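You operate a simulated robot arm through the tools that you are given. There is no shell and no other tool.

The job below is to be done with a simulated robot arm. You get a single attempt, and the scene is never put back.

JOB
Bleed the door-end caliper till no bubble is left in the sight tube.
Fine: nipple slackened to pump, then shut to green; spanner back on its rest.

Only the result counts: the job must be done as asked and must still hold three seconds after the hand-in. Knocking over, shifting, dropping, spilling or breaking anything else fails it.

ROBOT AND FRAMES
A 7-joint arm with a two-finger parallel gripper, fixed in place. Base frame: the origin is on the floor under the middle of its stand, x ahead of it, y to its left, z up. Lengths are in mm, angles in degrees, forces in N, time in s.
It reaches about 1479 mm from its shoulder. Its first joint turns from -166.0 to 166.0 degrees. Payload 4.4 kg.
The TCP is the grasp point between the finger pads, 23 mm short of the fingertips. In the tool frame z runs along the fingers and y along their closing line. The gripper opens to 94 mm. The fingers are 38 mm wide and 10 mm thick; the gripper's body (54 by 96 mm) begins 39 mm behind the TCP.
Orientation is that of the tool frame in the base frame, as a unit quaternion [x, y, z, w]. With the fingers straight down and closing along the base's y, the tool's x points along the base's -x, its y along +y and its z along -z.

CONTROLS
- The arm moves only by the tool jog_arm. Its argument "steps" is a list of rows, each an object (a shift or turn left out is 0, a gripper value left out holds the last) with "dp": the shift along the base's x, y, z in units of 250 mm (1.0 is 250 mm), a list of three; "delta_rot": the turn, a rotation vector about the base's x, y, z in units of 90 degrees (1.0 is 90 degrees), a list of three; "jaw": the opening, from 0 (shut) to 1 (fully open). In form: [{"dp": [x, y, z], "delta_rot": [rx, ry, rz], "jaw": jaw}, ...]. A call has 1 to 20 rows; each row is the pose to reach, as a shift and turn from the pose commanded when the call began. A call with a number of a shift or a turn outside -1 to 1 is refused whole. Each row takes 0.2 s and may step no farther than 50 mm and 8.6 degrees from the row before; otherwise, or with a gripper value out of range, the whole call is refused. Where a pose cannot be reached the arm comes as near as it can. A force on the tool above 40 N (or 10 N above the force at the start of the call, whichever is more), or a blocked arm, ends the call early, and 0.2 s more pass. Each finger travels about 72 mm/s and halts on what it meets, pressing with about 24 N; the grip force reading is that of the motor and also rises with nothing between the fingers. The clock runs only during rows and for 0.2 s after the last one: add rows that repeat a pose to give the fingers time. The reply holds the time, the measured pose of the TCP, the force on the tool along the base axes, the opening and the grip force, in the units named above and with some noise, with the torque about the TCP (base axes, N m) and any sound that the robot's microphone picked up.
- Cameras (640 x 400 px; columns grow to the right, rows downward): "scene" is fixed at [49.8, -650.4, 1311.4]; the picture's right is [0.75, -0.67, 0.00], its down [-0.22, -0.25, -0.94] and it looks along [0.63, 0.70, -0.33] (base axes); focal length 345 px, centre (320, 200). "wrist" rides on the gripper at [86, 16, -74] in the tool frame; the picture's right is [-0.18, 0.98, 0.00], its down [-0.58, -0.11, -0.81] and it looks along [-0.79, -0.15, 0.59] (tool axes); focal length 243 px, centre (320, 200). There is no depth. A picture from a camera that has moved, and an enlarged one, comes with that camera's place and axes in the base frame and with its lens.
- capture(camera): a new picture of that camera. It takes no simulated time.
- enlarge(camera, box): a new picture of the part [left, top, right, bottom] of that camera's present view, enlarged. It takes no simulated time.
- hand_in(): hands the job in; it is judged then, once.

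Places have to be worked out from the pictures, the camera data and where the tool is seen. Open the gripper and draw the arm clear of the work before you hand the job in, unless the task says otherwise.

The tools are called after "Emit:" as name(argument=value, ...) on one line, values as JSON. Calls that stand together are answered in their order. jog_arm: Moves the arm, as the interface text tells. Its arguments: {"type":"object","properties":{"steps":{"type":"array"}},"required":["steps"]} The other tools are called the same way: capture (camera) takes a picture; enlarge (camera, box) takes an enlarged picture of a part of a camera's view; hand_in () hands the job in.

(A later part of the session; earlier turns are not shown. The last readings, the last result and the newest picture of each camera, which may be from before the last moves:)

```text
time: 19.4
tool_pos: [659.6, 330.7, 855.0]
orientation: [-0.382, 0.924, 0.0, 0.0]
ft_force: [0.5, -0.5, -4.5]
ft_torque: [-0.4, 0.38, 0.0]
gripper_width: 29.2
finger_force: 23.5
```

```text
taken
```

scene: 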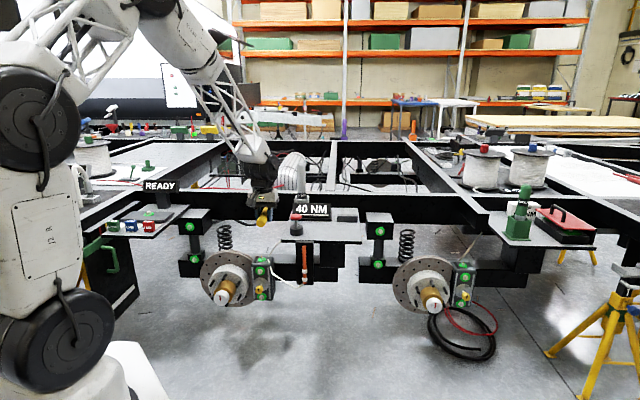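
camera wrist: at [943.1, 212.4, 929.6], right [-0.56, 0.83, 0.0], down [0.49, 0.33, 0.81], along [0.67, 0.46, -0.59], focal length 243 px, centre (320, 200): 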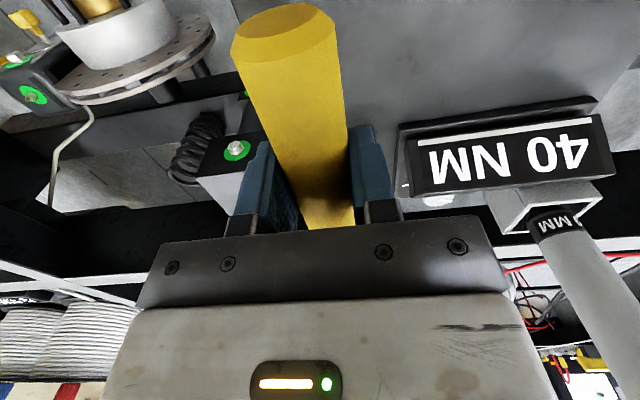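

The spanner is held steady. Now I'll move beside the caliper while turning the handle 30° toward the hub side, to leave room for the loosening swing, then lower to z≈640, still above the nipple.

Emit:
jog_arm(steps=[{"dp": [-0.0285, 0.0946, 0], "delta_rot": [0, 0, -0.0417], "jaw": 0}, {"dp": [-0.0571, 0.1892, 0], "delta_rot": [0, 0, -0.0833]}, {"dp": [-0.0856, 0.2838, 0], "delta_rot": [0, 0, -0.125]}, {"dp": [-0.1141, 0.3784, 0], "delta_rot": [0, 0, -0.1667]}, {"dp": [-0.1426, 0.473, 0], "delta_rot": [0, 0, -0.2083]}, {"dp": [-0.1712, 0.5676, 0], "delta_rot": [0, 0, -0.25]}, {"dp": [-0.1997, 0.6622, 0], "delta_rot": [0, 0, -0.2917]}, {"dp": [-0.2282, 0.7568, 0], "delta_rot": [0, 0, -0.3333]}, {"dp": [-0.2282, 0.7568, -0.1], "delta_rot": [0, 0, -0.3333]}, {"dp": [-0.2282, 0.7568, -0.2], "delta_rot": [0, 0, -0.3333]}, {"dp": [-0.2282, 0.7568, -0.3], "delta_rot": [0, 0, -0.3333]}, {"dp": [-0.2282, 0.7568, -0.4], "delta_rot": [0, 0, -0.3333]}, {"dp": [-0.2282, 0.7568, -0.5], "delta_rot": [0, 0, -0.3333]}, {"dp": [-0.2282, 0.7568, -0.6], "delta_rot": [0, 0, -0.3333]}, {"dp": [-0.2282, 0.7568, -0.7], "delta_rot": [0, 0, -0.3333]}, {"dp": [-0.2282, 0.7568, -0.8], "delta_rot": [0, 0, -0.3333]}, {"dp": [-0.2282, 0.7568, -0.864], "delta_rot": [0, 0, -0.3333]}, {"dp": [-0.2282, 0.7568, -0.864], "delta_rot": [0, 0, -0.3333]}])

Emit:
capture(camera="scene")

Emit:
capture(camera="wrist")

Emit:
enlarge(camera="scene", box=[225, 220, 295, 290])

```text
time: 23.2
tool_pos: [601.8, 519.1, 639.1]
orientation: [-0.13, 0.991, 0.0, 0.0]
ft_force: [0.0, -1.1, -4.6]
ft_torque: [-0.14, 0.51, 0.02]
gripper_width: 29.3
finger_force: 24.6
```

```text
taken
```

scene: 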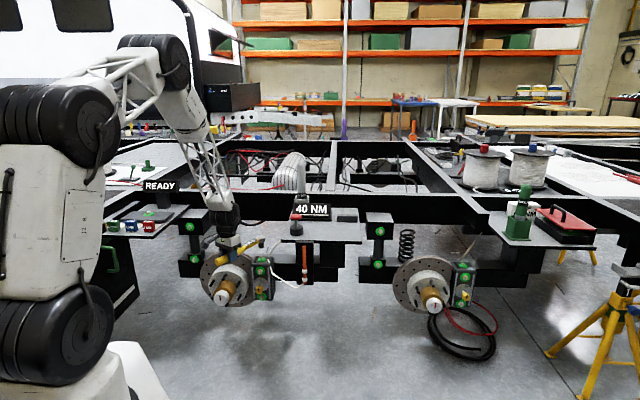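

```text
taken
camera wrist: at [514.2, 512.4, 713.4], right [-0.08, 1.0, 0.0], down [0.59, 0.05, 0.81], along [0.8, 0.06, -0.59], focal length 243 px, centre (320, 200)
```

wrist: 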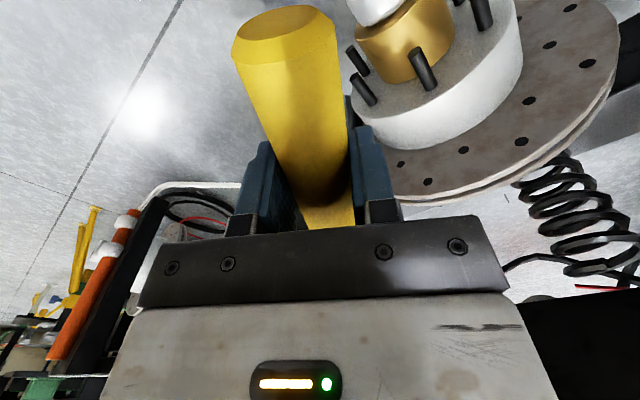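

```text
5.71 times, centred on (260, 255) of scene
camera zoom: at [49.8, -650.4, 1311.4], right [0.75, -0.67, 0.0], down [-0.22, -0.25, -0.94], along [0.63, 0.7, -0.33], focal length 1974 px, centre (663, -114)
```

zoom: 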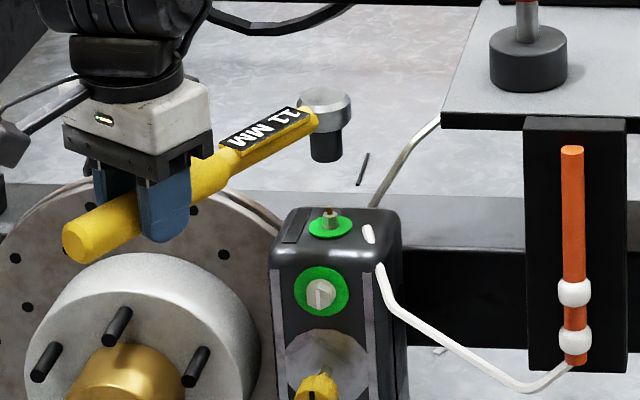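

The spanner is near the nipple and I can see its head: a chrome ring with a dark socket beneath, above and slightly right of the nipple in this view. I'll zoom in more to measure the alignment.

Emit:
enlarge(camera="scene", box=[250, 230, 290, 266])

Emit:
enlarge(camera="scene", box=[225, 230, 285, 275])

```text
11.11 times, centred on (270, 248) of scene
camera zoom: at [49.8, -650.4, 1311.4], right [0.75, -0.67, 0.0], down [-0.22, -0.25, -0.94], along [0.63, 0.7, -0.33], focal length 3838 px, centre (876, -333)
```

zoom: 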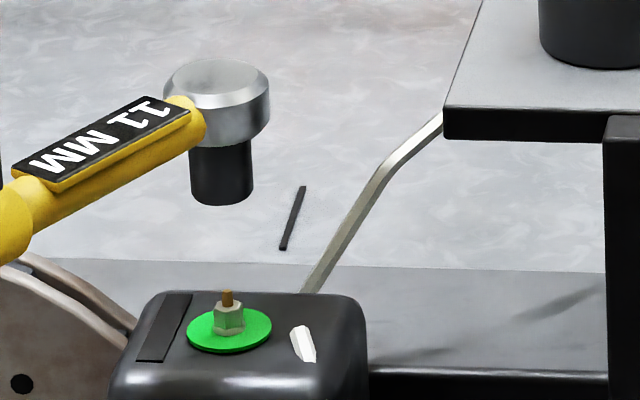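

```text
8.89 times, centred on (255, 252) of scene
camera zoom: at [49.8, -650.4, 1311.4], right [0.75, -0.67, 0.0], down [-0.22, -0.25, -0.94], along [0.63, 0.7, -0.33], focal length 3071 px, centre (898, -267)
```

zoom: 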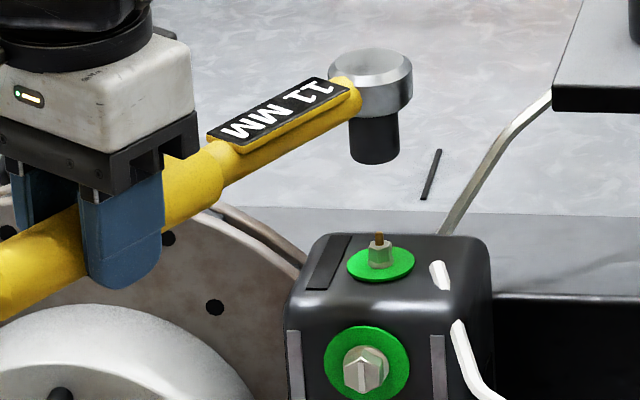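

The head axis is vertical in the view, and projecting it down meets the nipple laterally within about 0.5 mm. The socket bottom is about 42.5 mm below the TCP (z≈597 now), so I'll lower to just above the nipple tip and recheck.

Emit:
jog_arm(steps=[{"dp": [0, 0, -0.05], "jaw": 0}, {"dp": [0, 0, -0.1]}, {"dp": [0, 0, -0.132]}, {"dp": [0, 0, -0.132]}])

Emit:
enlarge(camera="scene", box=[253, 240, 283, 268])

Emit:
enlarge(camera="scene", box=[258, 248, 276, 266])

```text
time: 24.2
tool_pos: [602.2, 520.4, 606.7]
orientation: [-0.131, 0.991, 0.001, 0.0]
ft_force: [0.2, 0.6, -5.8]
ft_torque: [-0.12, 0.53, 0.02]
gripper_width: 29.5
finger_force: 24.0
```

```text
14.29 times, centred on (268, 254) of scene
camera zoom: at [49.8, -650.4, 1311.4], right [0.75, -0.67, 0.0], down [-0.22, -0.25, -0.94], along [0.63, 0.7, -0.33], focal length 4935 px, centre (1063, -571)
```

zoom: 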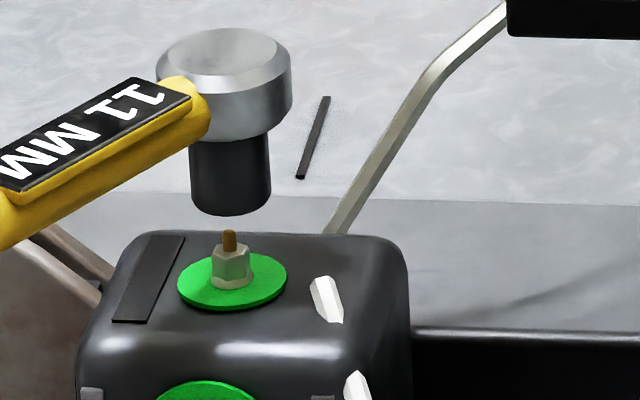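

```text
16.00 times, centred on (267, 257) of scene
camera zoom: at [49.8, -650.4, 1311.4], right [0.75, -0.67, 0.0], down [-0.22, -0.25, -0.94], along [0.63, 0.7, -0.33], focal length 5527 px, centre (1168, -712)
```

zoom: 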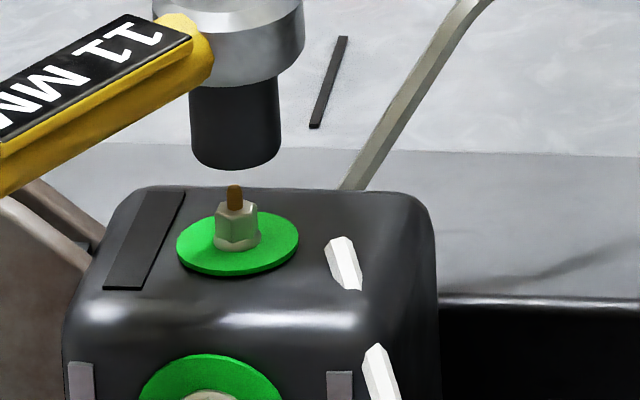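

The socket hovers directly above the tip with lateral error under 1 mm. I'll lower slowly, first to just above the hex top.

Emit:
jog_arm(steps=[{"dp": [-0.002, 0.002, -0.015], "jaw": 0}, {"dp": [-0.002, 0.002, -0.03]}, {"dp": [-0.002, 0.002, -0.045]}, {"dp": [-0.002, 0.002, -0.058]}, {"dp": [-0.002, 0.002, -0.058]}])

Emit:
enlarge(camera="scene", box=[258, 248, 276, 266])

```text
time: 25.4
tool_pos: [602.9, 520.3, 592.1]
orientation: [-0.131, 0.991, 0.0, 0.0]
ft_force: [-0.4, -0.2, -3.7]
ft_torque: [-0.12, 0.54, -0.01]
gripper_width: 29.6
finger_force: 24.7
```

```text
16.00 times, centred on (267, 257) of scene
camera zoom: at [49.8, -650.4, 1311.4], right [0.75, -0.67, 0.0], down [-0.22, -0.25, -0.94], along [0.63, 0.7, -0.33], focal length 5527 px, centre (1168, -712)
```

zoom: 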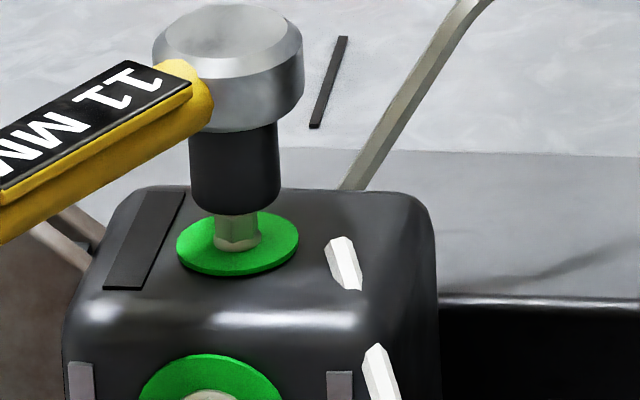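

There's no contact force and the tip is inside the socket. Continuing down in 1.5–2 mm steps to seat the socket over the hex.

Emit:
jog_arm(steps=[{"dp": [0, 0, -0.008], "jaw": 0}, {"dp": [0, 0, -0.016]}, {"dp": [0, 0, -0.024]}, {"dp": [0, 0, -0.032]}, {"dp": [0, 0, -0.032]}])

Emit:
enlarge(camera="scene", box=[258, 248, 276, 266])

```text
time: 26.6
tool_pos: [601.7, 521.1, 585.7]
orientation: [-0.13, 0.992, 0.0, 0.001]
ft_force: [-0.1, -0.6, -4.7]
ft_torque: [-0.16, 0.52, 0.0]
gripper_width: 29.3
finger_force: 24.1
```

```text
16.00 times, centred on (267, 257) of scene
camera zoom: at [49.8, -650.4, 1311.4], right [0.75, -0.67, 0.0], down [-0.22, -0.25, -0.94], along [0.63, 0.7, -0.33], focal length 5527 px, centre (1168, -712)
```

zoom: 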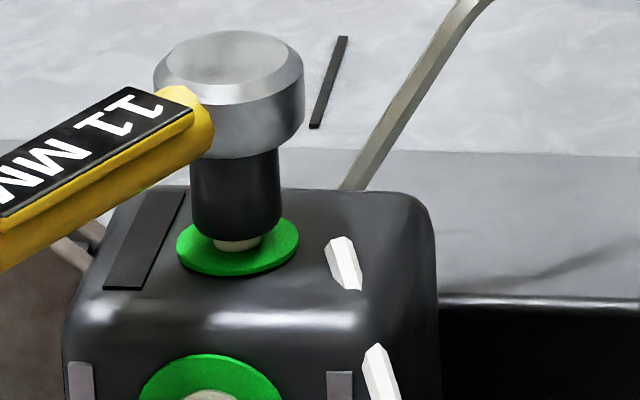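

Still no resistance, and the socket has slid over the hex. Going a few millimetres lower until it seats on the collar.

Emit:
jog_arm(steps=[{"dp": [0, 0, -0.006], "jaw": 0}, {"dp": [0, 0, -0.012]}, {"dp": [0, 0, -0.018]}, {"dp": [0, 0, -0.018]}])

Emit:
enlarge(camera="scene", box=[258, 248, 276, 266])

```text
time: 27.6
tool_pos: [601.5, 519.6, 578.7]
orientation: [-0.131, 0.991, 0.0, 0.0]
ft_force: [-0.2, 0.5, -4.3]
ft_torque: [-0.14, 0.55, 0.02]
gripper_width: 29.8
finger_force: 24.1
```

```text
16.00 times, centred on (267, 257) of scene
camera zoom: at [49.8, -650.4, 1311.4], right [0.75, -0.67, 0.0], down [-0.22, -0.25, -0.94], along [0.63, 0.7, -0.33], focal length 5527 px, centre (1168, -712)
```

zoom: 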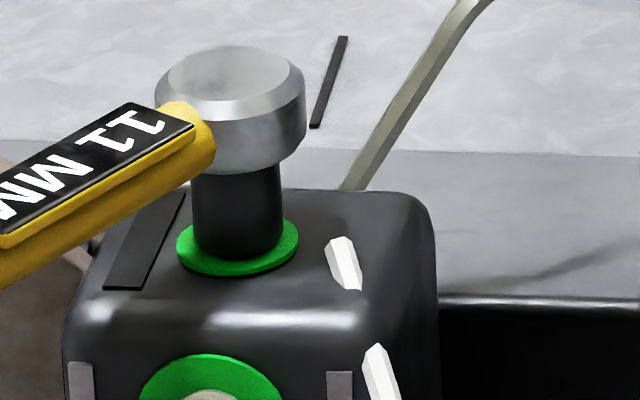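

The socket is almost on the ring. I'll take two more small steps to find light contact.

Emit:
jog_arm(steps=[{"dp": [0, 0, -0.004], "jaw": 0}, {"dp": [0, 0, -0.008]}, {"dp": [0, 0, -0.012]}, {"dp": [0, 0, -0.012]}])

Emit:
enlarge(camera="scene", box=[258, 248, 276, 266])

```text
time: 28.6
tool_pos: [602.2, 520.6, 575.7]
orientation: [-0.13, 0.991, 0.0, 0.001]
ft_force: [0.8, 0.5, 4.1]
ft_torque: [0.28, -1.04, 0.07]
gripper_width: 29.6
finger_force: 23.6
```

```text
16.00 times, centred on (267, 257) of scene
camera zoom: at [49.8, -650.4, 1311.4], right [0.75, -0.67, 0.0], down [-0.22, -0.25, -0.94], along [0.63, 0.7, -0.33], focal length 5527 px, centre (1168, -712)
```

zoom: 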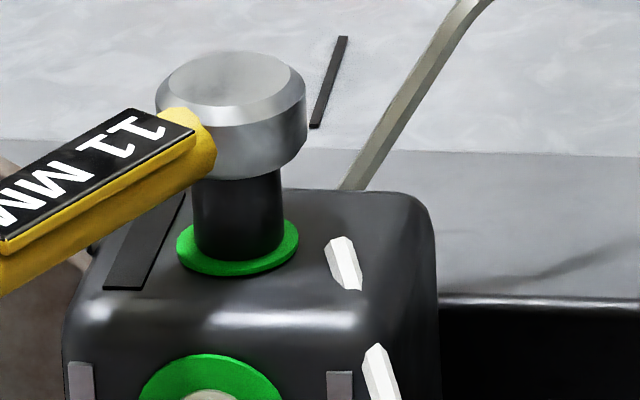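

Light contact: about 8.6 N carried by the nipple, so the socket is seated. I'll ease the pressure slightly and begin the anticlockwise slackening swing about the nipple axis, 10° first, watching force.

Emit:
jog_arm(steps=[{"dp": [0, 0, 0.003], "jaw": 0}, {"dp": [0.009, -0.0308, 0.003], "delta_rot": [0, 0, 0.0278]}, {"dp": [0.0193, -0.0612, 0.003], "delta_rot": [0, 0, 0.0556]}, {"dp": [0.0309, -0.0912, 0.003], "delta_rot": [0, 0, 0.0833]}, {"dp": [0.0439, -0.1206, 0.003], "delta_rot": [0, 0, 0.1111]}, {"dp": [0.0439, -0.1206, 0.003], "delta_rot": [0, 0, 0.1111]}])

Emit:
enlarge(camera="scene", box=[250, 244, 290, 274])

```text
time: 30.0
tool_pos: [612.8, 490.0, 577.7]
orientation: [-0.216, 0.976, 0.0, 0.0]
ft_force: [-0.2, -1.1, -4.5]
ft_torque: [-0.26, 0.48, -0.25]
gripper_width: 29.6
finger_force: 23.8
```

```text
13.33 times, centred on (270, 259) of scene
camera zoom: at [49.8, -650.4, 1311.4], right [0.75, -0.67, 0.0], down [-0.22, -0.25, -0.94], along [0.63, 0.7, -0.33], focal length 4606 px, centre (987, -587)
```

zoom: 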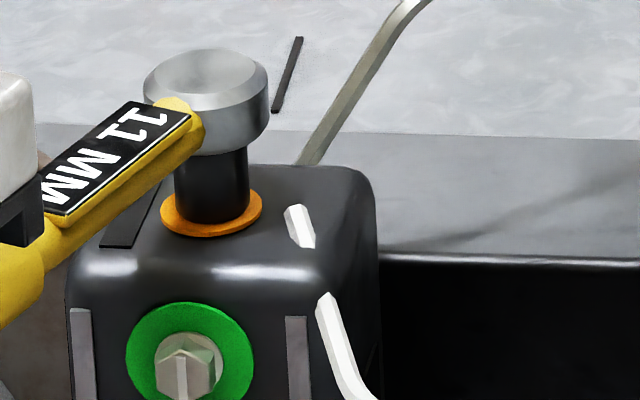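

The ring turned from green to orange, so the nipple is slackening with the spanner. I'll continue the swing to about 30° total.

Emit:
jog_arm(steps=[{"dp": [0.0142, -0.0288, 0], "delta_rot": [0, 0, 0.0278], "jaw": 0}, {"dp": [0.0297, -0.057, 0], "delta_rot": [0, 0, 0.0556]}, {"dp": [0.0463, -0.0844, 0], "delta_rot": [0, 0, 0.0833]}, {"dp": [0.0641, -0.1111, 0], "delta_rot": [0, 0, 0.1111]}, {"dp": [0.0831, -0.137, 0], "delta_rot": [0, 0, 0.1389]}, {"dp": [0.1033, -0.1621, 0], "delta_rot": [0, 0, 0.1667]}, {"dp": [0.1244, -0.1862, 0], "delta_rot": [0, 0, 0.1944]}, {"dp": [0.1466, -0.2094, 0], "delta_rot": [0, 0, 0.2222]}, {"dp": [0.1466, -0.2094, 0], "delta_rot": [0, 0, 0.2222]}])

Emit:
enlarge(camera="scene", box=[245, 235, 325, 300])

Emit:
capture(camera="wrist")

```text
time: 32.0
tool_pos: [650.1, 437.6, 576.6]
orientation: [-0.382, 0.924, 0.001, 0.0]
ft_force: [-0.3, 0.9, -5.0]
ft_torque: [-0.38, 0.38, -0.16]
gripper_width: 29.3
finger_force: 24.1
```

```text
6.15 times, centred on (285, 268) of scene
camera zoom: at [49.8, -650.4, 1311.4], right [0.75, -0.67, 0.0], down [-0.22, -0.25, -0.94], along [0.63, 0.7, -0.33], focal length 2126 px, centre (535, -215)
```

zoom: 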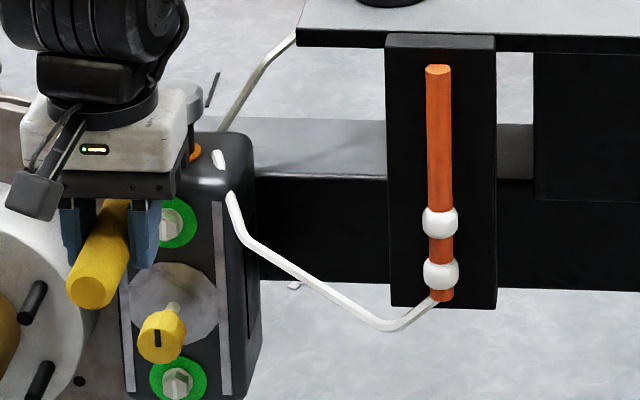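

```text
taken
camera wrist: at [577.3, 386.8, 651.4], right [-0.57, 0.82, 0.0], down [0.49, 0.33, 0.81], along [0.67, 0.46, -0.59], focal length 243 px, centre (320, 200)
```

wrist: 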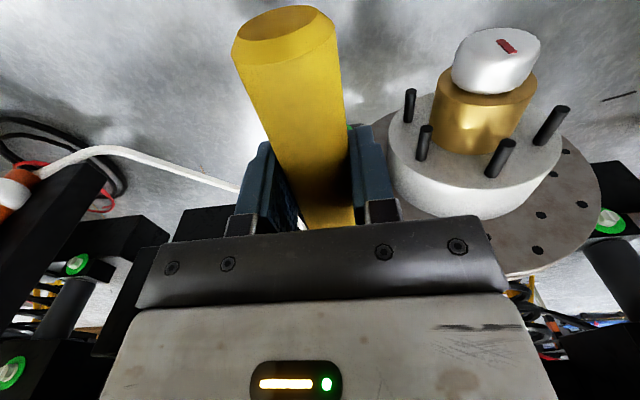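

The ring stays orange and the bubbles are still in the tube; resistance is low. I'll take another 10° (40° total), which still keeps about 30 mm clear of the plate edge.

Emit:
jog_arm(steps=[{"dp": [0.0232, -0.0222, 0], "delta_rot": [0, 0, 0.0278], "jaw": 0}, {"dp": [0.0473, -0.0433, 0], "delta_rot": [0, 0, 0.0556]}, {"dp": [0.0724, -0.0635, 0], "delta_rot": [0, 0, 0.0833]}, {"dp": [0.0983, -0.0825, 0], "delta_rot": [0, 0, 0.1111]}, {"dp": [0.0983, -0.0825, 0], "delta_rot": [0, 0, 0.1111]}])

Emit:
enlarge(camera="scene", box=[245, 235, 325, 300])

```text
time: 33.2
tool_pos: [673.9, 416.9, 577.3]
orientation: [-0.462, 0.887, 0.0, -0.001]
ft_force: [0.2, -0.5, -2.3]
ft_torque: [-0.23, 0.11, -0.08]
gripper_width: 29.3
finger_force: 24.3
```

```text
6.15 times, centred on (285, 268) of scene
camera zoom: at [49.8, -650.4, 1311.4], right [0.75, -0.67, 0.0], down [-0.22, -0.25, -0.94], along [0.63, 0.7, -0.33], focal length 2126 px, centre (535, -215)
```

zoom: 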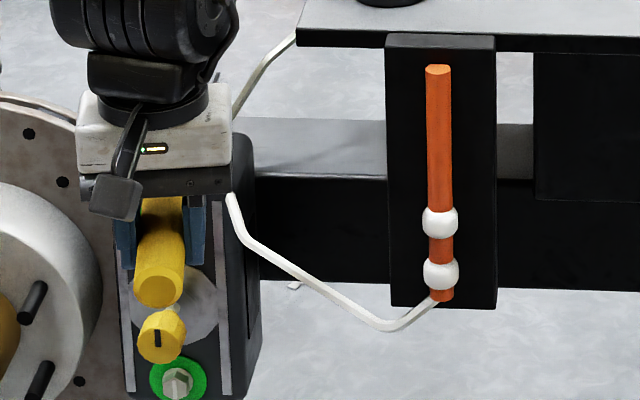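

The ring is orange at 40° slack. Next I'll lift the spanner straight off the nipple and check it clears cleanly, so it can go back on its rest while I pump.

Emit:
jog_arm(steps=[{"dp": [0, 0, 0.02], "jaw": 0}, {"dp": [0, 0, 0.05]}, {"dp": [0, 0, 0.09]}, {"dp": [0, 0, 0.14]}, {"dp": [0, 0, 0.22]}, {"dp": [0, 0, 0.32]}, {"dp": [0, 0, 0.42]}, {"dp": [0, 0, 0.52]}, {"dp": [0, 0, 0.62]}, {"dp": [0, 0, 0.72]}, {"dp": [0, 0, 0.82]}, {"dp": [0, 0, 0.92]}, {"dp": [0, 0, 1.0]}, {"dp": [0, 0, 1.0]}])

Emit:
capture(camera="scene")

Emit:
enlarge(camera="scene", box=[245, 240, 325, 300])

```text
time: 36.2
tool_pos: [674.6, 415.6, 827.0]
orientation: [-0.461, 0.887, 0.001, 0.0]
ft_force: [0.3, 0.6, -5.2]
ft_torque: [-0.48, 0.35, 0.0]
gripper_width: 29.6
finger_force: 23.9
```

```text
taken
```

scene: 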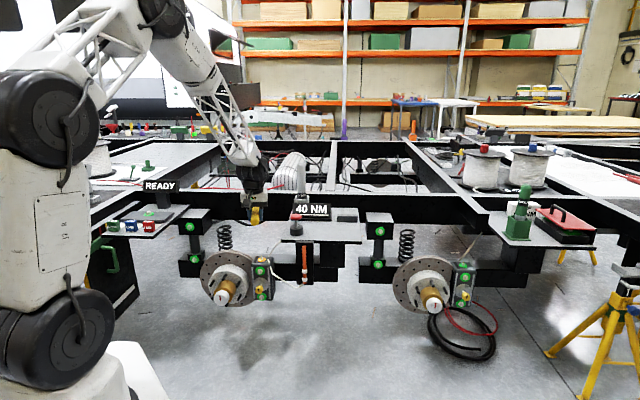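

```text
6.67 times, centred on (285, 270) of scene
camera zoom: at [49.8, -650.4, 1311.4], right [0.75, -0.67, 0.0], down [-0.22, -0.25, -0.94], along [0.63, 0.7, -0.33], focal length 2303 px, centre (553, -267)
```

zoom: 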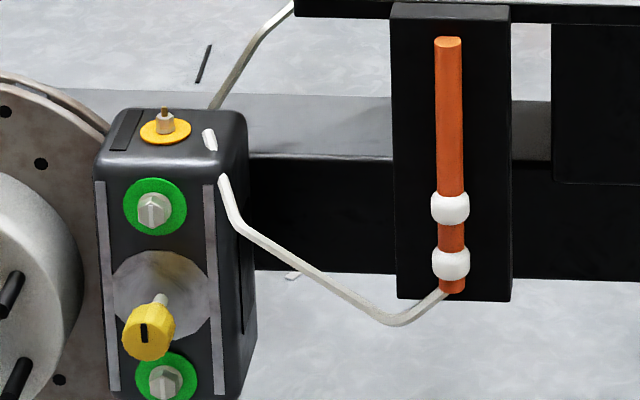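

The nipple ring is amber, so it is slackened, and the spanner came off cleanly. Now I'll carry the spanner back toward its rest at a safe height, over the reverse route.

Emit:
jog_arm(steps=[{"dp": [0, 0, 0.1], "jaw": 0}, {"dp": [0, 0, 0.2]}, {"dp": [0, 0, 0.289]}, {"dp": [0.06, -0.081, 0.289], "delta_rot": [0, 0, -0.0159]}, {"dp": [0.1209, -0.1626, 0.289], "delta_rot": [0, 0, -0.0317]}, {"dp": [0.1813, -0.2439, 0.289], "delta_rot": [0, 0, -0.0476]}, {"dp": [0.2417, -0.3251, 0.289], "delta_rot": [0, 0, -0.0635]}, {"dp": [0.3021, -0.4064, 0.289], "delta_rot": [0, 0, -0.0794]}, {"dp": [0.3626, -0.4877, 0.289], "delta_rot": [0, 0, -0.0952]}, {"dp": [0.423, -0.569, 0.289], "delta_rot": [0, 0, -0.1111]}, {"dp": [0.423, -0.569, 0.289], "delta_rot": [0, 0, -0.1111]}])

Emit:
jog_arm(steps=[{"dp": [0.06, -0.081, 0], "jaw": 0}, {"dp": [0.1209, -0.1626, 0]}, {"dp": [0.1813, -0.2439, 0]}, {"dp": [0.2417, -0.3251, 0]}, {"dp": [0.3021, -0.4064, 0]}, {"dp": [0.3626, -0.4877, 0]}, {"dp": [0.4224, -0.568, 0]}, {"dp": [0.4224, -0.568, 0]}])

Emit:
jog_arm(steps=[{"dp": [0.07, 0.07, 0], "jaw": 0}, {"dp": [0.145, 0.145, 0]}, {"dp": [0.22, 0.22, 0]}, {"dp": [0.295, 0.295, 0]}, {"dp": [0.37, 0.37, 0]}, {"dp": [0.445, 0.445, 0]}, {"dp": [0.523, 0.523, 0]}, {"dp": [0.523, 0.523, 0]}])

Emit:
enlarge(camera="scene", box=[310, 160, 390, 240])

```text
time: 38.6
tool_pos: [780.1, 274.6, 900.7]
orientation: [-0.382, 0.924, 0.001, 0.0]
ft_force: [0.0, -0.1, -5.5]
ft_torque: [-0.39, 0.37, -0.01]
gripper_width: 29.4
finger_force: 23.7
```

```text
time: 40.4
tool_pos: [886.5, 132.8, 899.0]
orientation: [-0.383, 0.924, 0.0, -0.001]
ft_force: [0.2, -0.2, -5.5]
ft_torque: [-0.38, 0.4, 0.0]
gripper_width: 29.4
finger_force: 23.9
```

```text
time: 42.2
tool_pos: [1016.9, 263.9, 899.3]
orientation: [-0.383, 0.924, -0.001, 0.0]
ft_force: [0.0, 0.2, -4.9]
ft_torque: [-0.38, 0.41, -0.02]
gripper_width: 29.6
finger_force: 24.1
```

```text
5.00 times, centred on (350, 200) of scene
camera zoom: at [49.8, -650.4, 1311.4], right [0.75, -0.67, 0.0], down [-0.22, -0.25, -0.94], along [0.63, 0.7, -0.33], focal length 1727 px, centre (170, 200)
```

zoom: 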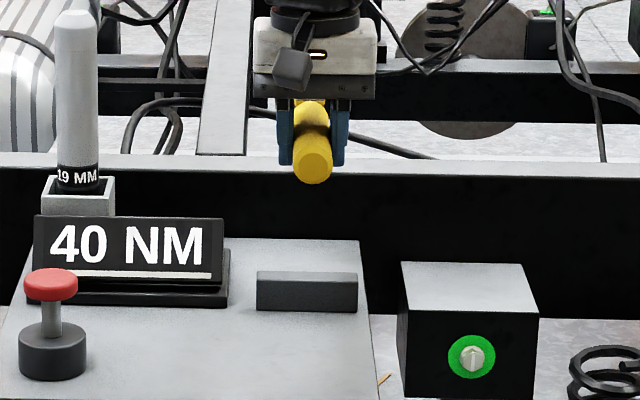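

Above the rest at the recorded XY. I'll lower to 14 mm above the rest height, then slowly onto the block.

Emit:
jog_arm(steps=[{"dp": [0, 0, -0.1], "jaw": 0}, {"dp": [0, 0, -0.2]}, {"dp": [0, 0, -0.3]}, {"dp": [0, 0, -0.4]}, {"dp": [0, 0, -0.48]}, {"dp": [0, 0, -0.52]}, {"dp": [0, 0, -0.53]}, {"dp": [0, 0, -0.54]}, {"dp": [0, 0, -0.55]}, {"dp": [0, 0, -0.558]}, {"dp": [0, 0, -0.558]}])

Emit:
enlarge(camera="scene", box=[320, 185, 380, 240])

```text
time: 44.6
tool_pos: [1016.7, 264.0, 759.3]
orientation: [-0.383, 0.924, 0.0, 0.0]
ft_force: [-0.3, 0.2, -5.6]
ft_torque: [-0.36, 0.39, 0.0]
gripper_width: 29.4
finger_force: 23.8
```

```text
7.27 times, centred on (350, 212) of scene
camera zoom: at [49.8, -650.4, 1311.4], right [0.75, -0.67, 0.0], down [-0.22, -0.25, -0.94], along [0.63, 0.7, -0.33], focal length 2512 px, centre (102, 109)
```

zoom: 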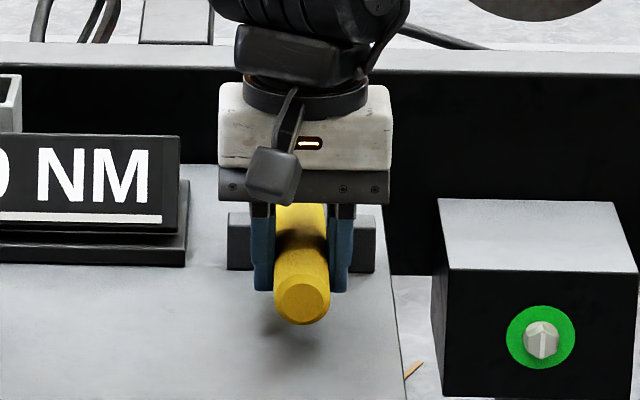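

No contact yet at z≈760; lowering the last few millimetres in 1 mm steps.

Emit:
jog_arm(steps=[{"dp": [0, 0, -0.004], "jaw": 0}, {"dp": [0, 0, -0.008]}, {"dp": [0, 0, -0.012]}, {"dp": [0, 0, -0.016]}, {"dp": [0, 0, -0.016]}])

```text
time: 45.8
tool_pos: [1017.5, 263.7, 756.9]
orientation: [-0.383, 0.924, 0.001, 0.002]
ft_force: [0.8, -0.3, 3.7]
ft_torque: [0.76, -0.75, -0.07]
gripper_width: 29.6
finger_force: 24.4
```

The socket touches the plate: 9 N reaction at the head, as expected for its rest position. Releasing the handle now.

Emit:
jog_arm(steps=[{"dp": [0, 0, 0.002], "jaw": 0.0}, {"dp": [0, 0, 0.002], "jaw": 0.4}, {"dp": [0, 0, 0.002], "jaw": 0.6}, {"dp": [0, 0, 0.002], "jaw": 0.9}, {"dp": [0, 0, 0.002], "jaw": 1.0}, {"dp": [0, 0, 0.002], "jaw": 1.0}])

Emit:
enlarge(camera="scene", box=[320, 185, 380, 240])

```text
time: 47.2
tool_pos: [1016.5, 263.9, 757.1]
orientation: [-0.383, 0.924, 0.001, 0.0]
ft_force: [0.1, 0.3, -0.1]
ft_torque: [0.0, 0.0, 0.01]
gripper_width: 93.9
finger_force: 0.0
```

```text
7.27 times, centred on (350, 212) of scene
camera zoom: at [49.8, -650.4, 1311.4], right [0.75, -0.67, 0.0], down [-0.22, -0.25, -0.94], along [0.63, 0.7, -0.33], focal length 2512 px, centre (102, 109)
```

zoom: 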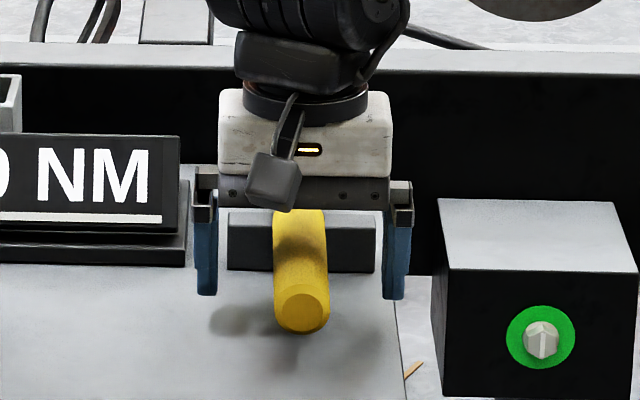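

The spanner is resting again. I'll go up and over to above the red pump plunger with the jaws closed.

Emit:
jog_arm(steps=[{"dp": [0, 0, 0.12], "jaw": 1}, {"dp": [0, 0, 0.28]}, {"dp": [0, 0, 0.44]}, {"dp": [0, 0, 0.6]}, {"dp": [-0.12, 0.0747, 0.6], "jaw": 0}, {"dp": [-0.24, 0.1493, 0.6]}, {"dp": [-0.36, 0.224, 0.6]}, {"dp": [-0.48, 0.2987, 0.6]}, {"dp": [-0.6, 0.3733, 0.6]}, {"dp": [-0.719, 0.448, 0.6]}, {"dp": [-0.719, 0.448, 0.48]}, {"dp": [-0.719, 0.448, 0.372]}, {"dp": [-0.719, 0.448, 0.372]}])

Emit:
enlarge(camera="scene", box=[270, 180, 330, 240])

Emit:
capture(camera="wrist")

Emit:
enlarge(camera="scene", box=[320, 185, 380, 240])

```text
time: 50.0
tool_pos: [838.1, 377.3, 849.1]
orientation: [-0.383, 0.924, 0.0, 0.0]
ft_force: [0.5, 0.1, 0.1]
ft_torque: [-0.03, 0.0, -0.01]
gripper_width: 0.0
finger_force: 24.4
```

```text
6.67 times, centred on (300, 210) of scene
camera zoom: at [49.8, -650.4, 1311.4], right [0.75, -0.67, 0.0], down [-0.22, -0.25, -0.94], along [0.63, 0.7, -0.33], focal length 2303 px, centre (453, 133)
```

zoom: 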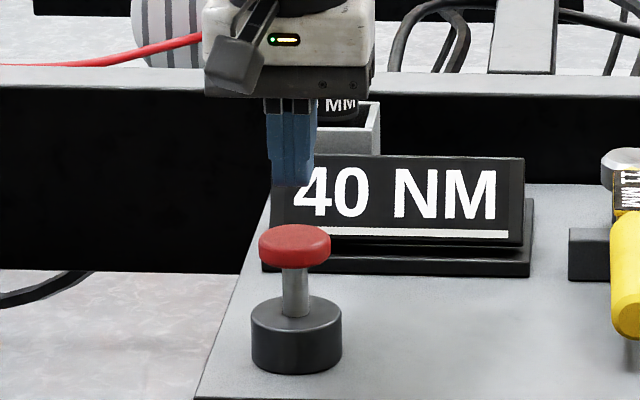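

```text
taken
camera wrist: at [764.3, 326.0, 923.6], right [-0.57, 0.82, 0.0], down [0.49, 0.33, 0.81], along [0.67, 0.46, -0.59], focal length 243 px, centre (320, 200)
```

wrist: 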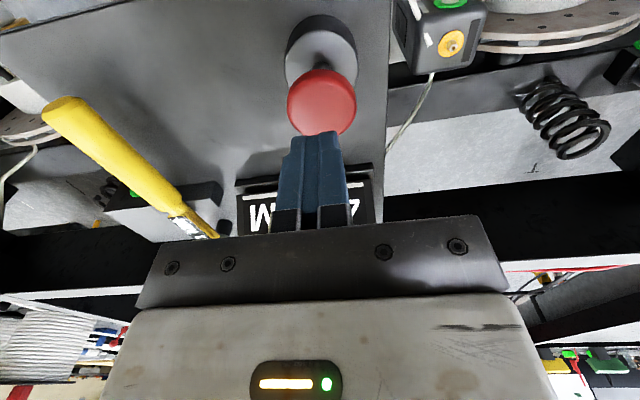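

```text
7.27 times, centred on (350, 212) of scene
camera zoom: at [49.8, -650.4, 1311.4], right [0.75, -0.67, 0.0], down [-0.22, -0.25, -0.94], along [0.63, 0.7, -0.33], focal length 2512 px, centre (102, 109)
```

zoom: 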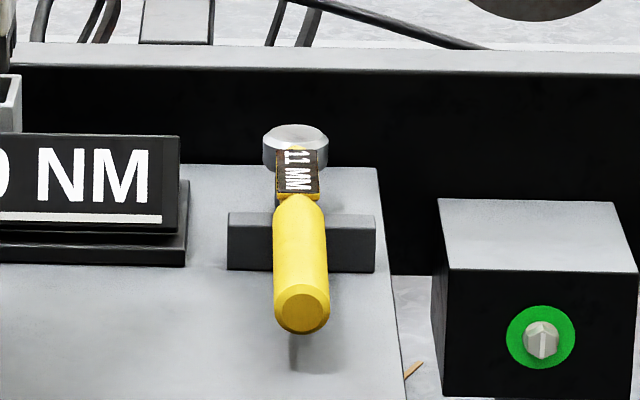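

The spanner sits as before and the closed fingertips are centred above the red plunger. I'll press it down slowly in small steps to learn its stroke.

Emit:
jog_arm(steps=[{"dp": [0, 0, -0.07], "jaw": 0}, {"dp": [0, 0, -0.13]}, {"dp": [0, 0, -0.15]}, {"dp": [0, 0, -0.17]}, {"dp": [0, 0, -0.19]}, {"dp": [0, 0, -0.21]}, {"dp": [0, 0, -0.21]}])

Emit:
enlarge(camera="scene", box=[270, 180, 330, 240])

Emit:
enlarge(camera="scene", box=[285, 235, 325, 295])

```text
time: 51.6
tool_pos: [838.0, 374.8, 796.0]
orientation: [-0.382, 0.924, -0.001, 0.0]
ft_force: [0.1, 2.3, 5.0]
ft_torque: [0.0, 0.06, -0.03]
gripper_width: 0.0
finger_force: 24.2
heard: click
```

```text
6.67 times, centred on (300, 210) of scene
camera zoom: at [49.8, -650.4, 1311.4], right [0.75, -0.67, 0.0], down [-0.22, -0.25, -0.94], along [0.63, 0.7, -0.33], focal length 2303 px, centre (453, 133)
```

zoom: 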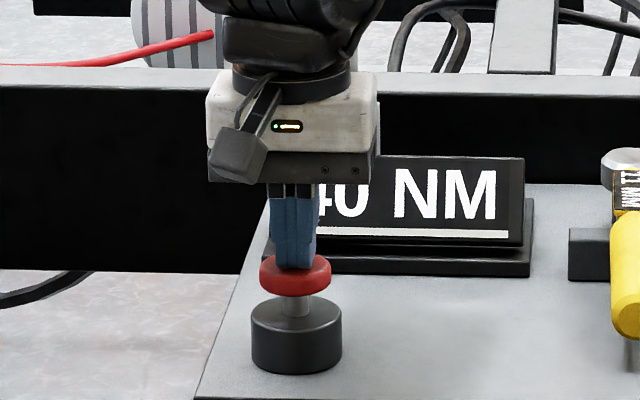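

```text
6.67 times, centred on (305, 265) of scene
camera zoom: at [49.8, -650.4, 1311.4], right [0.75, -0.67, 0.0], down [-0.22, -0.25, -0.94], along [0.63, 0.7, -0.33], focal length 2303 px, centre (420, -233)
```

zoom: 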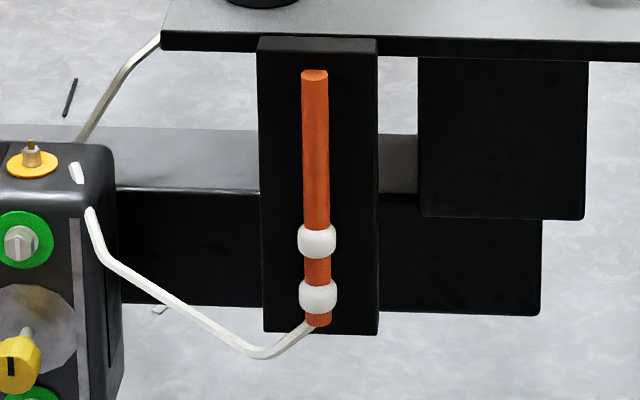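

A click was heard with the plunger about 20 mm down at 5 N; the bubbles look unchanged so far. I'll let the plunger return fully and look at the tube again.

Emit:
jog_arm(steps=[{"dp": [0, 0, 0.04], "jaw": 0}, {"dp": [0, 0, 0.09]}, {"dp": [0, 0, 0.12]}, {"dp": [0, 0, 0.12]}, {"dp": [0, 0, 0.12]}])

Emit:
enlarge(camera="scene", box=[270, 180, 330, 300])

Emit:
enlarge(camera="scene", box=[285, 235, 325, 295])

```text
time: 52.8
tool_pos: [836.7, 374.1, 826.9]
orientation: [-0.383, 0.924, 0.0, -0.001]
ft_force: [0.7, 0.7, 0.5]
ft_torque: [0.0, 0.05, 0.0]
gripper_width: 0.1
finger_force: 24.0
```

```text
3.33 times, centred on (300, 240) of scene
camera zoom: at [49.8, -650.4, 1311.4], right [0.75, -0.67, 0.0], down [-0.22, -0.25, -0.94], along [0.63, 0.7, -0.33], focal length 1152 px, centre (387, 67)
```

zoom: 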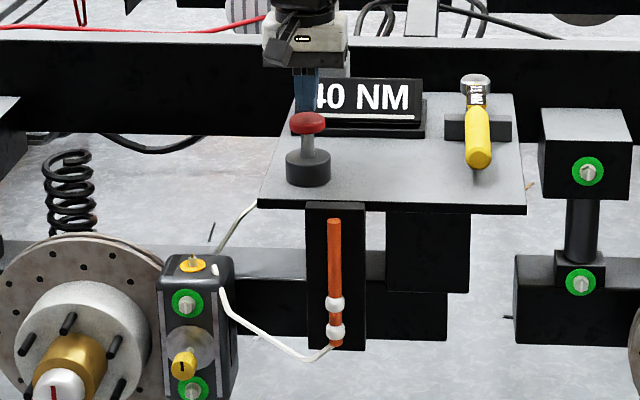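

```text
6.67 times, centred on (305, 265) of scene
camera zoom: at [49.8, -650.4, 1311.4], right [0.75, -0.67, 0.0], down [-0.22, -0.25, -0.94], along [0.63, 0.7, -0.33], focal length 2303 px, centre (420, -233)
```

zoom: 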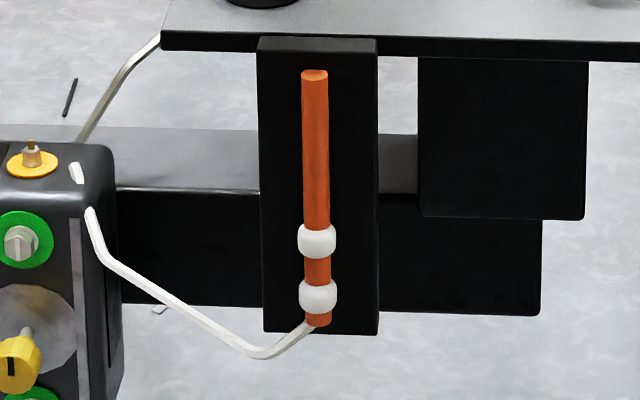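

The plunger springs back and the bubbles are unchanged after one stroke. I'll try a deeper stroke to find its bottom, then release.

Emit:
jog_arm(steps=[{"dp": [0, 0, -0.06], "jaw": 0}, {"dp": [0, 0, -0.11]}, {"dp": [0, 0, -0.135]}, {"dp": [0, 0, -0.15]}, {"dp": [0, 0, -0.165]}, {"dp": [0, 0, -0.18]}, {"dp": [0, 0, -0.18]}])

Emit:
enlarge(camera="scene", box=[270, 180, 330, 300])

```text
time: 53.9
tool_pos: [837.7, 375.6, 792.6]
orientation: [-0.383, 0.924, 0.0, 0.002]
ft_force: [-7.6, -2.6, 17.7]
ft_torque: [-0.24, 0.32, 0.02]
gripper_width: 0.0
finger_force: 24.2
heard: click
stopped in row 5: the force on the tool passed its limit at 46 N (the readings are from after the stop); the commanded pose is now the measured one
```

```text
3.33 times, centred on (300, 240) of scene
camera zoom: at [49.8, -650.4, 1311.4], right [0.75, -0.67, 0.0], down [-0.22, -0.25, -0.94], along [0.63, 0.7, -0.33], focal length 1152 px, centre (387, 67)
```

zoom: 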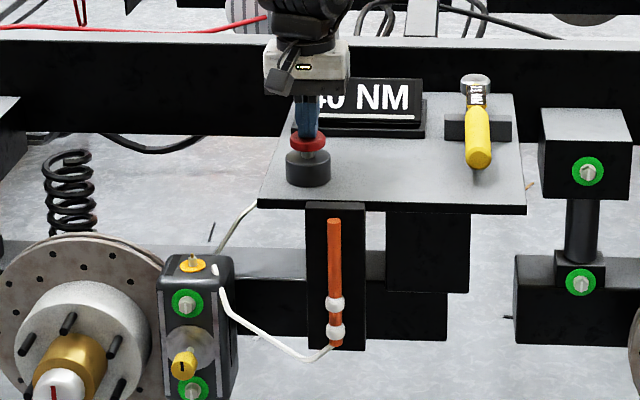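

The plunger bottoms at TCP z≈793; 46 N tripped the stop harmlessly. I'll release and do two more full strokes, stopping just short of the bottom, and compare the bubbles.

Emit:
jog_arm(steps=[{"dp": [0, 0, 0.06], "jaw": 0}, {"dp": [0, 0, 0.12]}, {"dp": [0, 0, 0.14]}, {"dp": [0, 0, 0.1]}, {"dp": [0, 0, 0.06]}, {"dp": [0, 0, 0.03]}, {"dp": [0, 0, 0.012]}, {"dp": [0, 0, 0.012]}, {"dp": [0, 0, 0.06]}, {"dp": [0, 0, 0.12]}, {"dp": [0, 0, 0.14]}, {"dp": [0, 0, 0.1]}, {"dp": [0, 0, 0.06]}, {"dp": [0, 0, 0.03]}, {"dp": [0, 0, 0.012]}, {"dp": [0, 0, 0.012]}, {"dp": [0, 0, 0.06]}, {"dp": [0, 0, 0.12]}, {"dp": [0, 0, 0.16]}, {"dp": [0, 0, 0.16]}])

Emit:
enlarge(camera="scene", box=[285, 235, 325, 295])

Emit:
enlarge(camera="scene", box=[255, 248, 275, 268])

```text
time: 58.1
tool_pos: [837.2, 375.8, 830.4]
orientation: [-0.383, 0.924, 0.001, 0.001]
ft_force: [0.7, 0.2, 0.9]
ft_torque: [0.02, 0.0, -0.01]
gripper_width: 0.2
finger_force: 24.1
heard: click, click
```

```text
6.67 times, centred on (305, 265) of scene
camera zoom: at [49.8, -650.4, 1311.4], right [0.75, -0.67, 0.0], down [-0.22, -0.25, -0.94], along [0.63, 0.7, -0.33], focal length 2303 px, centre (420, -233)
```

zoom: 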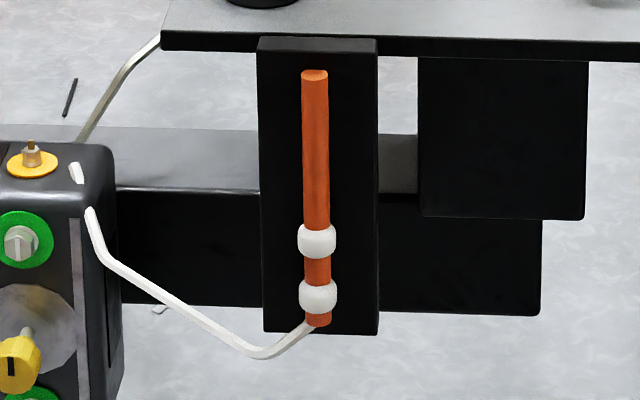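

```text
16.00 times, centred on (265, 258) of scene
camera zoom: at [49.8, -650.4, 1311.4], right [0.75, -0.67, 0.0], down [-0.22, -0.25, -0.94], along [0.63, 0.7, -0.33], focal length 5527 px, centre (1200, -728)
```

zoom: 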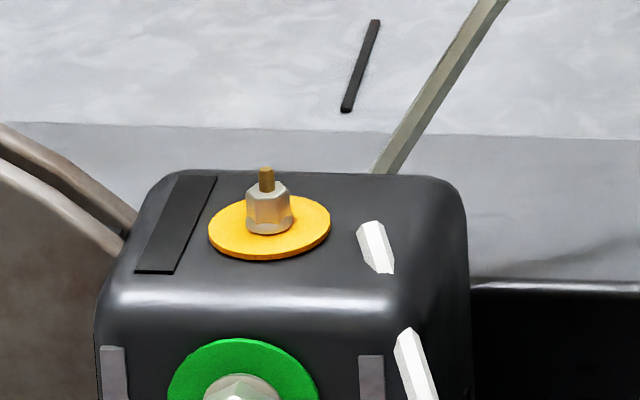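

Four clicks without any bubble movement, and the ring is amber, so 40° of slack is evidently not enough. I'll fetch the spanner again to open the nipple further, going back to the handle with jaws open.

Emit:
jog_arm(steps=[{"dp": [0, 0, 0.15], "jaw": 0}, {"dp": [0, 0, 0.3]}, {"dp": [0.12, -0.0754, 0.3]}, {"dp": [0.24, -0.1508, 0.3], "jaw": 1}, {"dp": [0.36, -0.2263, 0.3]}, {"dp": [0.48, -0.3017, 0.3]}, {"dp": [0.6, -0.3771, 0.3]}, {"dp": [0.716, -0.45, 0.3]}, {"dp": [0.716, -0.45, 0.3]}, {"dp": [0.716, -0.45, 0.15]}, {"dp": [0.716, -0.45, 0.0]}, {"dp": [0.716, -0.45, -0.12]}, {"dp": [0.716, -0.45, -0.22]}, {"dp": [0.716, -0.45, -0.305]}, {"dp": [0.716, -0.45, -0.305]}])

Emit:
enlarge(camera="scene", box=[320, 185, 380, 240])

```text
time: 61.3
tool_pos: [1017.2, 264.2, 754.5]
orientation: [-0.383, 0.924, 0.0, 0.001]
ft_force: [0.3, 0.5, -1.2]
ft_torque: [0.07, -0.01, -0.01]
gripper_width: 93.9
finger_force: 0.1
```

```text
7.27 times, centred on (350, 212) of scene
camera zoom: at [49.8, -650.4, 1311.4], right [0.75, -0.67, 0.0], down [-0.22, -0.25, -0.94], along [0.63, 0.7, -0.33], focal length 2512 px, centre (102, 109)
```

zoom: 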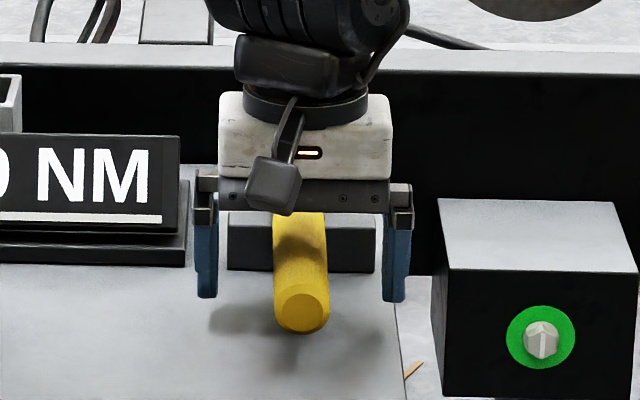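

Centred on the handle again. Closing, then lifting.

Emit:
jog_arm(steps=[{"dp": [0, 0, 0], "jaw": 0.45}, {"dp": [0, 0, 0], "jaw": 0.35}, {"dp": [0, 0, 0], "jaw": 0.2}, {"dp": [0, 0, 0], "jaw": 0}, {"dp": [0, 0, 0], "jaw": 0}, {"dp": [0, 0, 0.02], "jaw": 0}, {"dp": [0, 0, 0.06]}, {"dp": [0, 0, 0.12]}, {"dp": [0, 0, 0.2]}, {"dp": [0, 0, 0.32]}, {"dp": [0, 0, 0.44]}, {"dp": [0, 0, 0.58]}, {"dp": [0, 0, 0.58]}])

Emit:
jog_arm(steps=[{"dp": [-0.07, -0.07, 0], "jaw": 0}, {"dp": [-0.145, -0.145, 0]}, {"dp": [-0.22, -0.22, 0]}, {"dp": [-0.295, -0.295, 0]}, {"dp": [-0.37, -0.37, 0]}, {"dp": [-0.445, -0.445, 0]}, {"dp": [-0.523, -0.523, 0]}, {"dp": [-0.523, -0.523, 0]}])

Emit:
jog_arm(steps=[{"dp": [-0.1, 0.088, 0], "jaw": 0}, {"dp": [-0.2, 0.176, 0]}, {"dp": [-0.3, 0.264, 0]}, {"dp": [-0.4, 0.352, 0]}, {"dp": [-0.5, 0.44, 0]}, {"dp": [-0.6, 0.528, 0]}, {"dp": [-0.7, 0.616, 0]}, {"dp": [-0.8, 0.704, 0]}, {"dp": [-0.904, 0.791, 0]}, {"dp": [-0.904, 0.791, 0]}])

```text
time: 64.1
tool_pos: [1016.2, 263.6, 899.6]
orientation: [-0.383, 0.924, 0.001, 0.0]
ft_force: [0.3, -0.1, -4.8]
ft_torque: [-0.39, 0.41, -0.01]
gripper_width: 29.5
finger_force: 24.0
```

```text
time: 65.9
tool_pos: [884.7, 132.4, 900.0]
orientation: [-0.383, 0.924, 0.001, 0.001]
ft_force: [0.8, 0.2, -4.5]
ft_torque: [-0.38, 0.39, 0.02]
gripper_width: 29.4
finger_force: 24.0
```

```text
time: 68.1
tool_pos: [660.1, 332.0, 899.1]
orientation: [-0.383, 0.924, 0.001, 0.001]
ft_force: [-0.1, -0.1, -4.8]
ft_torque: [-0.39, 0.4, 0.0]
gripper_width: 29.3
finger_force: 24.1
```

The spanner is gripped identically (same torque reading). I'll re-engage 60° back from where I left off, with the handle at azimuth −5° so the hex symmetry matches, giving another long loosening stroke.

Emit:
jog_arm(steps=[{"dp": [-0.0158, 0.0634, 0], "delta_rot": [0, 0, -0.0347], "jaw": 0}, {"dp": [-0.0316, 0.1267, 0], "delta_rot": [0, 0, -0.0695]}, {"dp": [-0.0474, 0.1901, 0], "delta_rot": [0, 0, -0.1042]}, {"dp": [-0.0632, 0.2534, 0], "delta_rot": [0, 0, -0.1389]}, {"dp": [-0.079, 0.3168, 0], "delta_rot": [0, 0, -0.1736]}, {"dp": [-0.0948, 0.3801, 0], "delta_rot": [0, 0, -0.2084]}, {"dp": [-0.1106, 0.4435, 0], "delta_rot": [0, 0, -0.2431]}, {"dp": [-0.1264, 0.5066, 0], "delta_rot": [0, 0, -0.2778]}, {"dp": [-0.1422, 0.57, 0], "delta_rot": [0, 0, -0.3125]}, {"dp": [-0.158, 0.6334, 0], "delta_rot": [0, 0, -0.3473]}, {"dp": [-0.1738, 0.6967, 0], "delta_rot": [0, 0, -0.382]}, {"dp": [-0.1896, 0.76, 0], "delta_rot": [0, 0, -0.4167]}, {"dp": [-0.2054, 0.8234, 0], "delta_rot": [0, 0, -0.4514]}, {"dp": [-0.2212, 0.8867, 0], "delta_rot": [0, 0, -0.4862]}, {"dp": [-0.237, 0.95, 0], "delta_rot": [0, 0, -0.5209]}, {"dp": [-0.2526, 0.998, 0], "delta_rot": [0, 0, -0.5556]}, {"dp": [-0.2526, 0.998, 0], "delta_rot": [0, 0, -0.5556]}])

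Emit:
jog_arm(steps=[{"dp": [0, 0.015, -0.1], "jaw": 0}, {"dp": [0, 0.015, -0.2]}, {"dp": [0, 0.015, -0.3]}, {"dp": [0, 0.015, -0.4]}, {"dp": [0, 0.015, -0.5]}, {"dp": [0, 0.015, -0.6]}, {"dp": [0, 0.015, -0.7]}, {"dp": [0, 0.015, -0.8]}, {"dp": [0, 0.015, -0.9]}, {"dp": [0, 0.015, -1.0]}, {"dp": [0, 0.015, -1.0]}])

Emit:
enlarge(camera="scene", box=[225, 220, 295, 290])

Emit:
capture(camera="wrist")

```text
time: 71.7
tool_pos: [597.0, 580.4, 899.2]
orientation: [0.043, 0.999, 0.0, 0.0]
ft_force: [0.2, 0.9, -4.6]
ft_torque: [0.07, 0.57, -0.01]
gripper_width: 29.1
finger_force: 23.9
```

```text
time: 74.1
tool_pos: [597.5, 584.8, 648.3]
orientation: [0.044, 0.999, 0.0, 0.002]
ft_force: [0.8, -0.2, -3.7]
ft_torque: [0.06, 0.56, -0.01]
gripper_width: 29.2
finger_force: 24.1
```

```text
5.71 times, centred on (260, 255) of scene
camera zoom: at [49.8, -650.4, 1311.4], right [0.75, -0.67, 0.0], down [-0.22, -0.25, -0.94], along [0.63, 0.7, -0.33], focal length 1974 px, centre (663, -114)
```

zoom: 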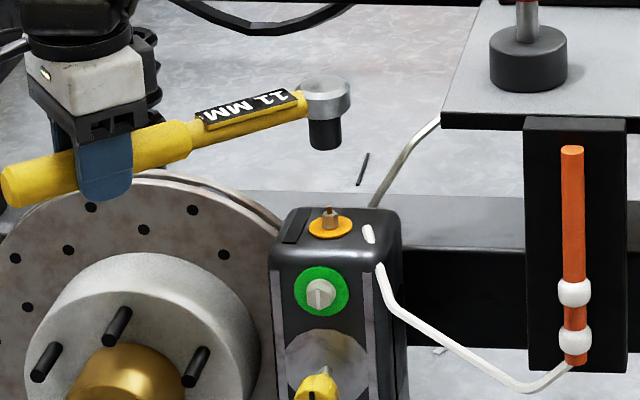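

```text
taken
camera wrist: at [511.8, 607.6, 723.2], right [0.27, 0.96, 0.0], down [0.57, -0.16, 0.81], along [0.78, -0.22, -0.59], focal length 243 px, centre (320, 200)
```

wrist: 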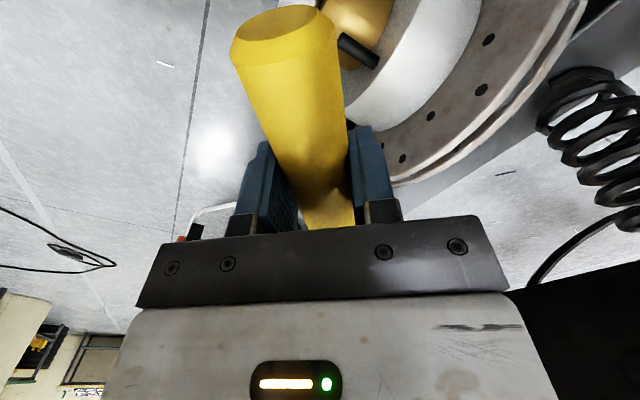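

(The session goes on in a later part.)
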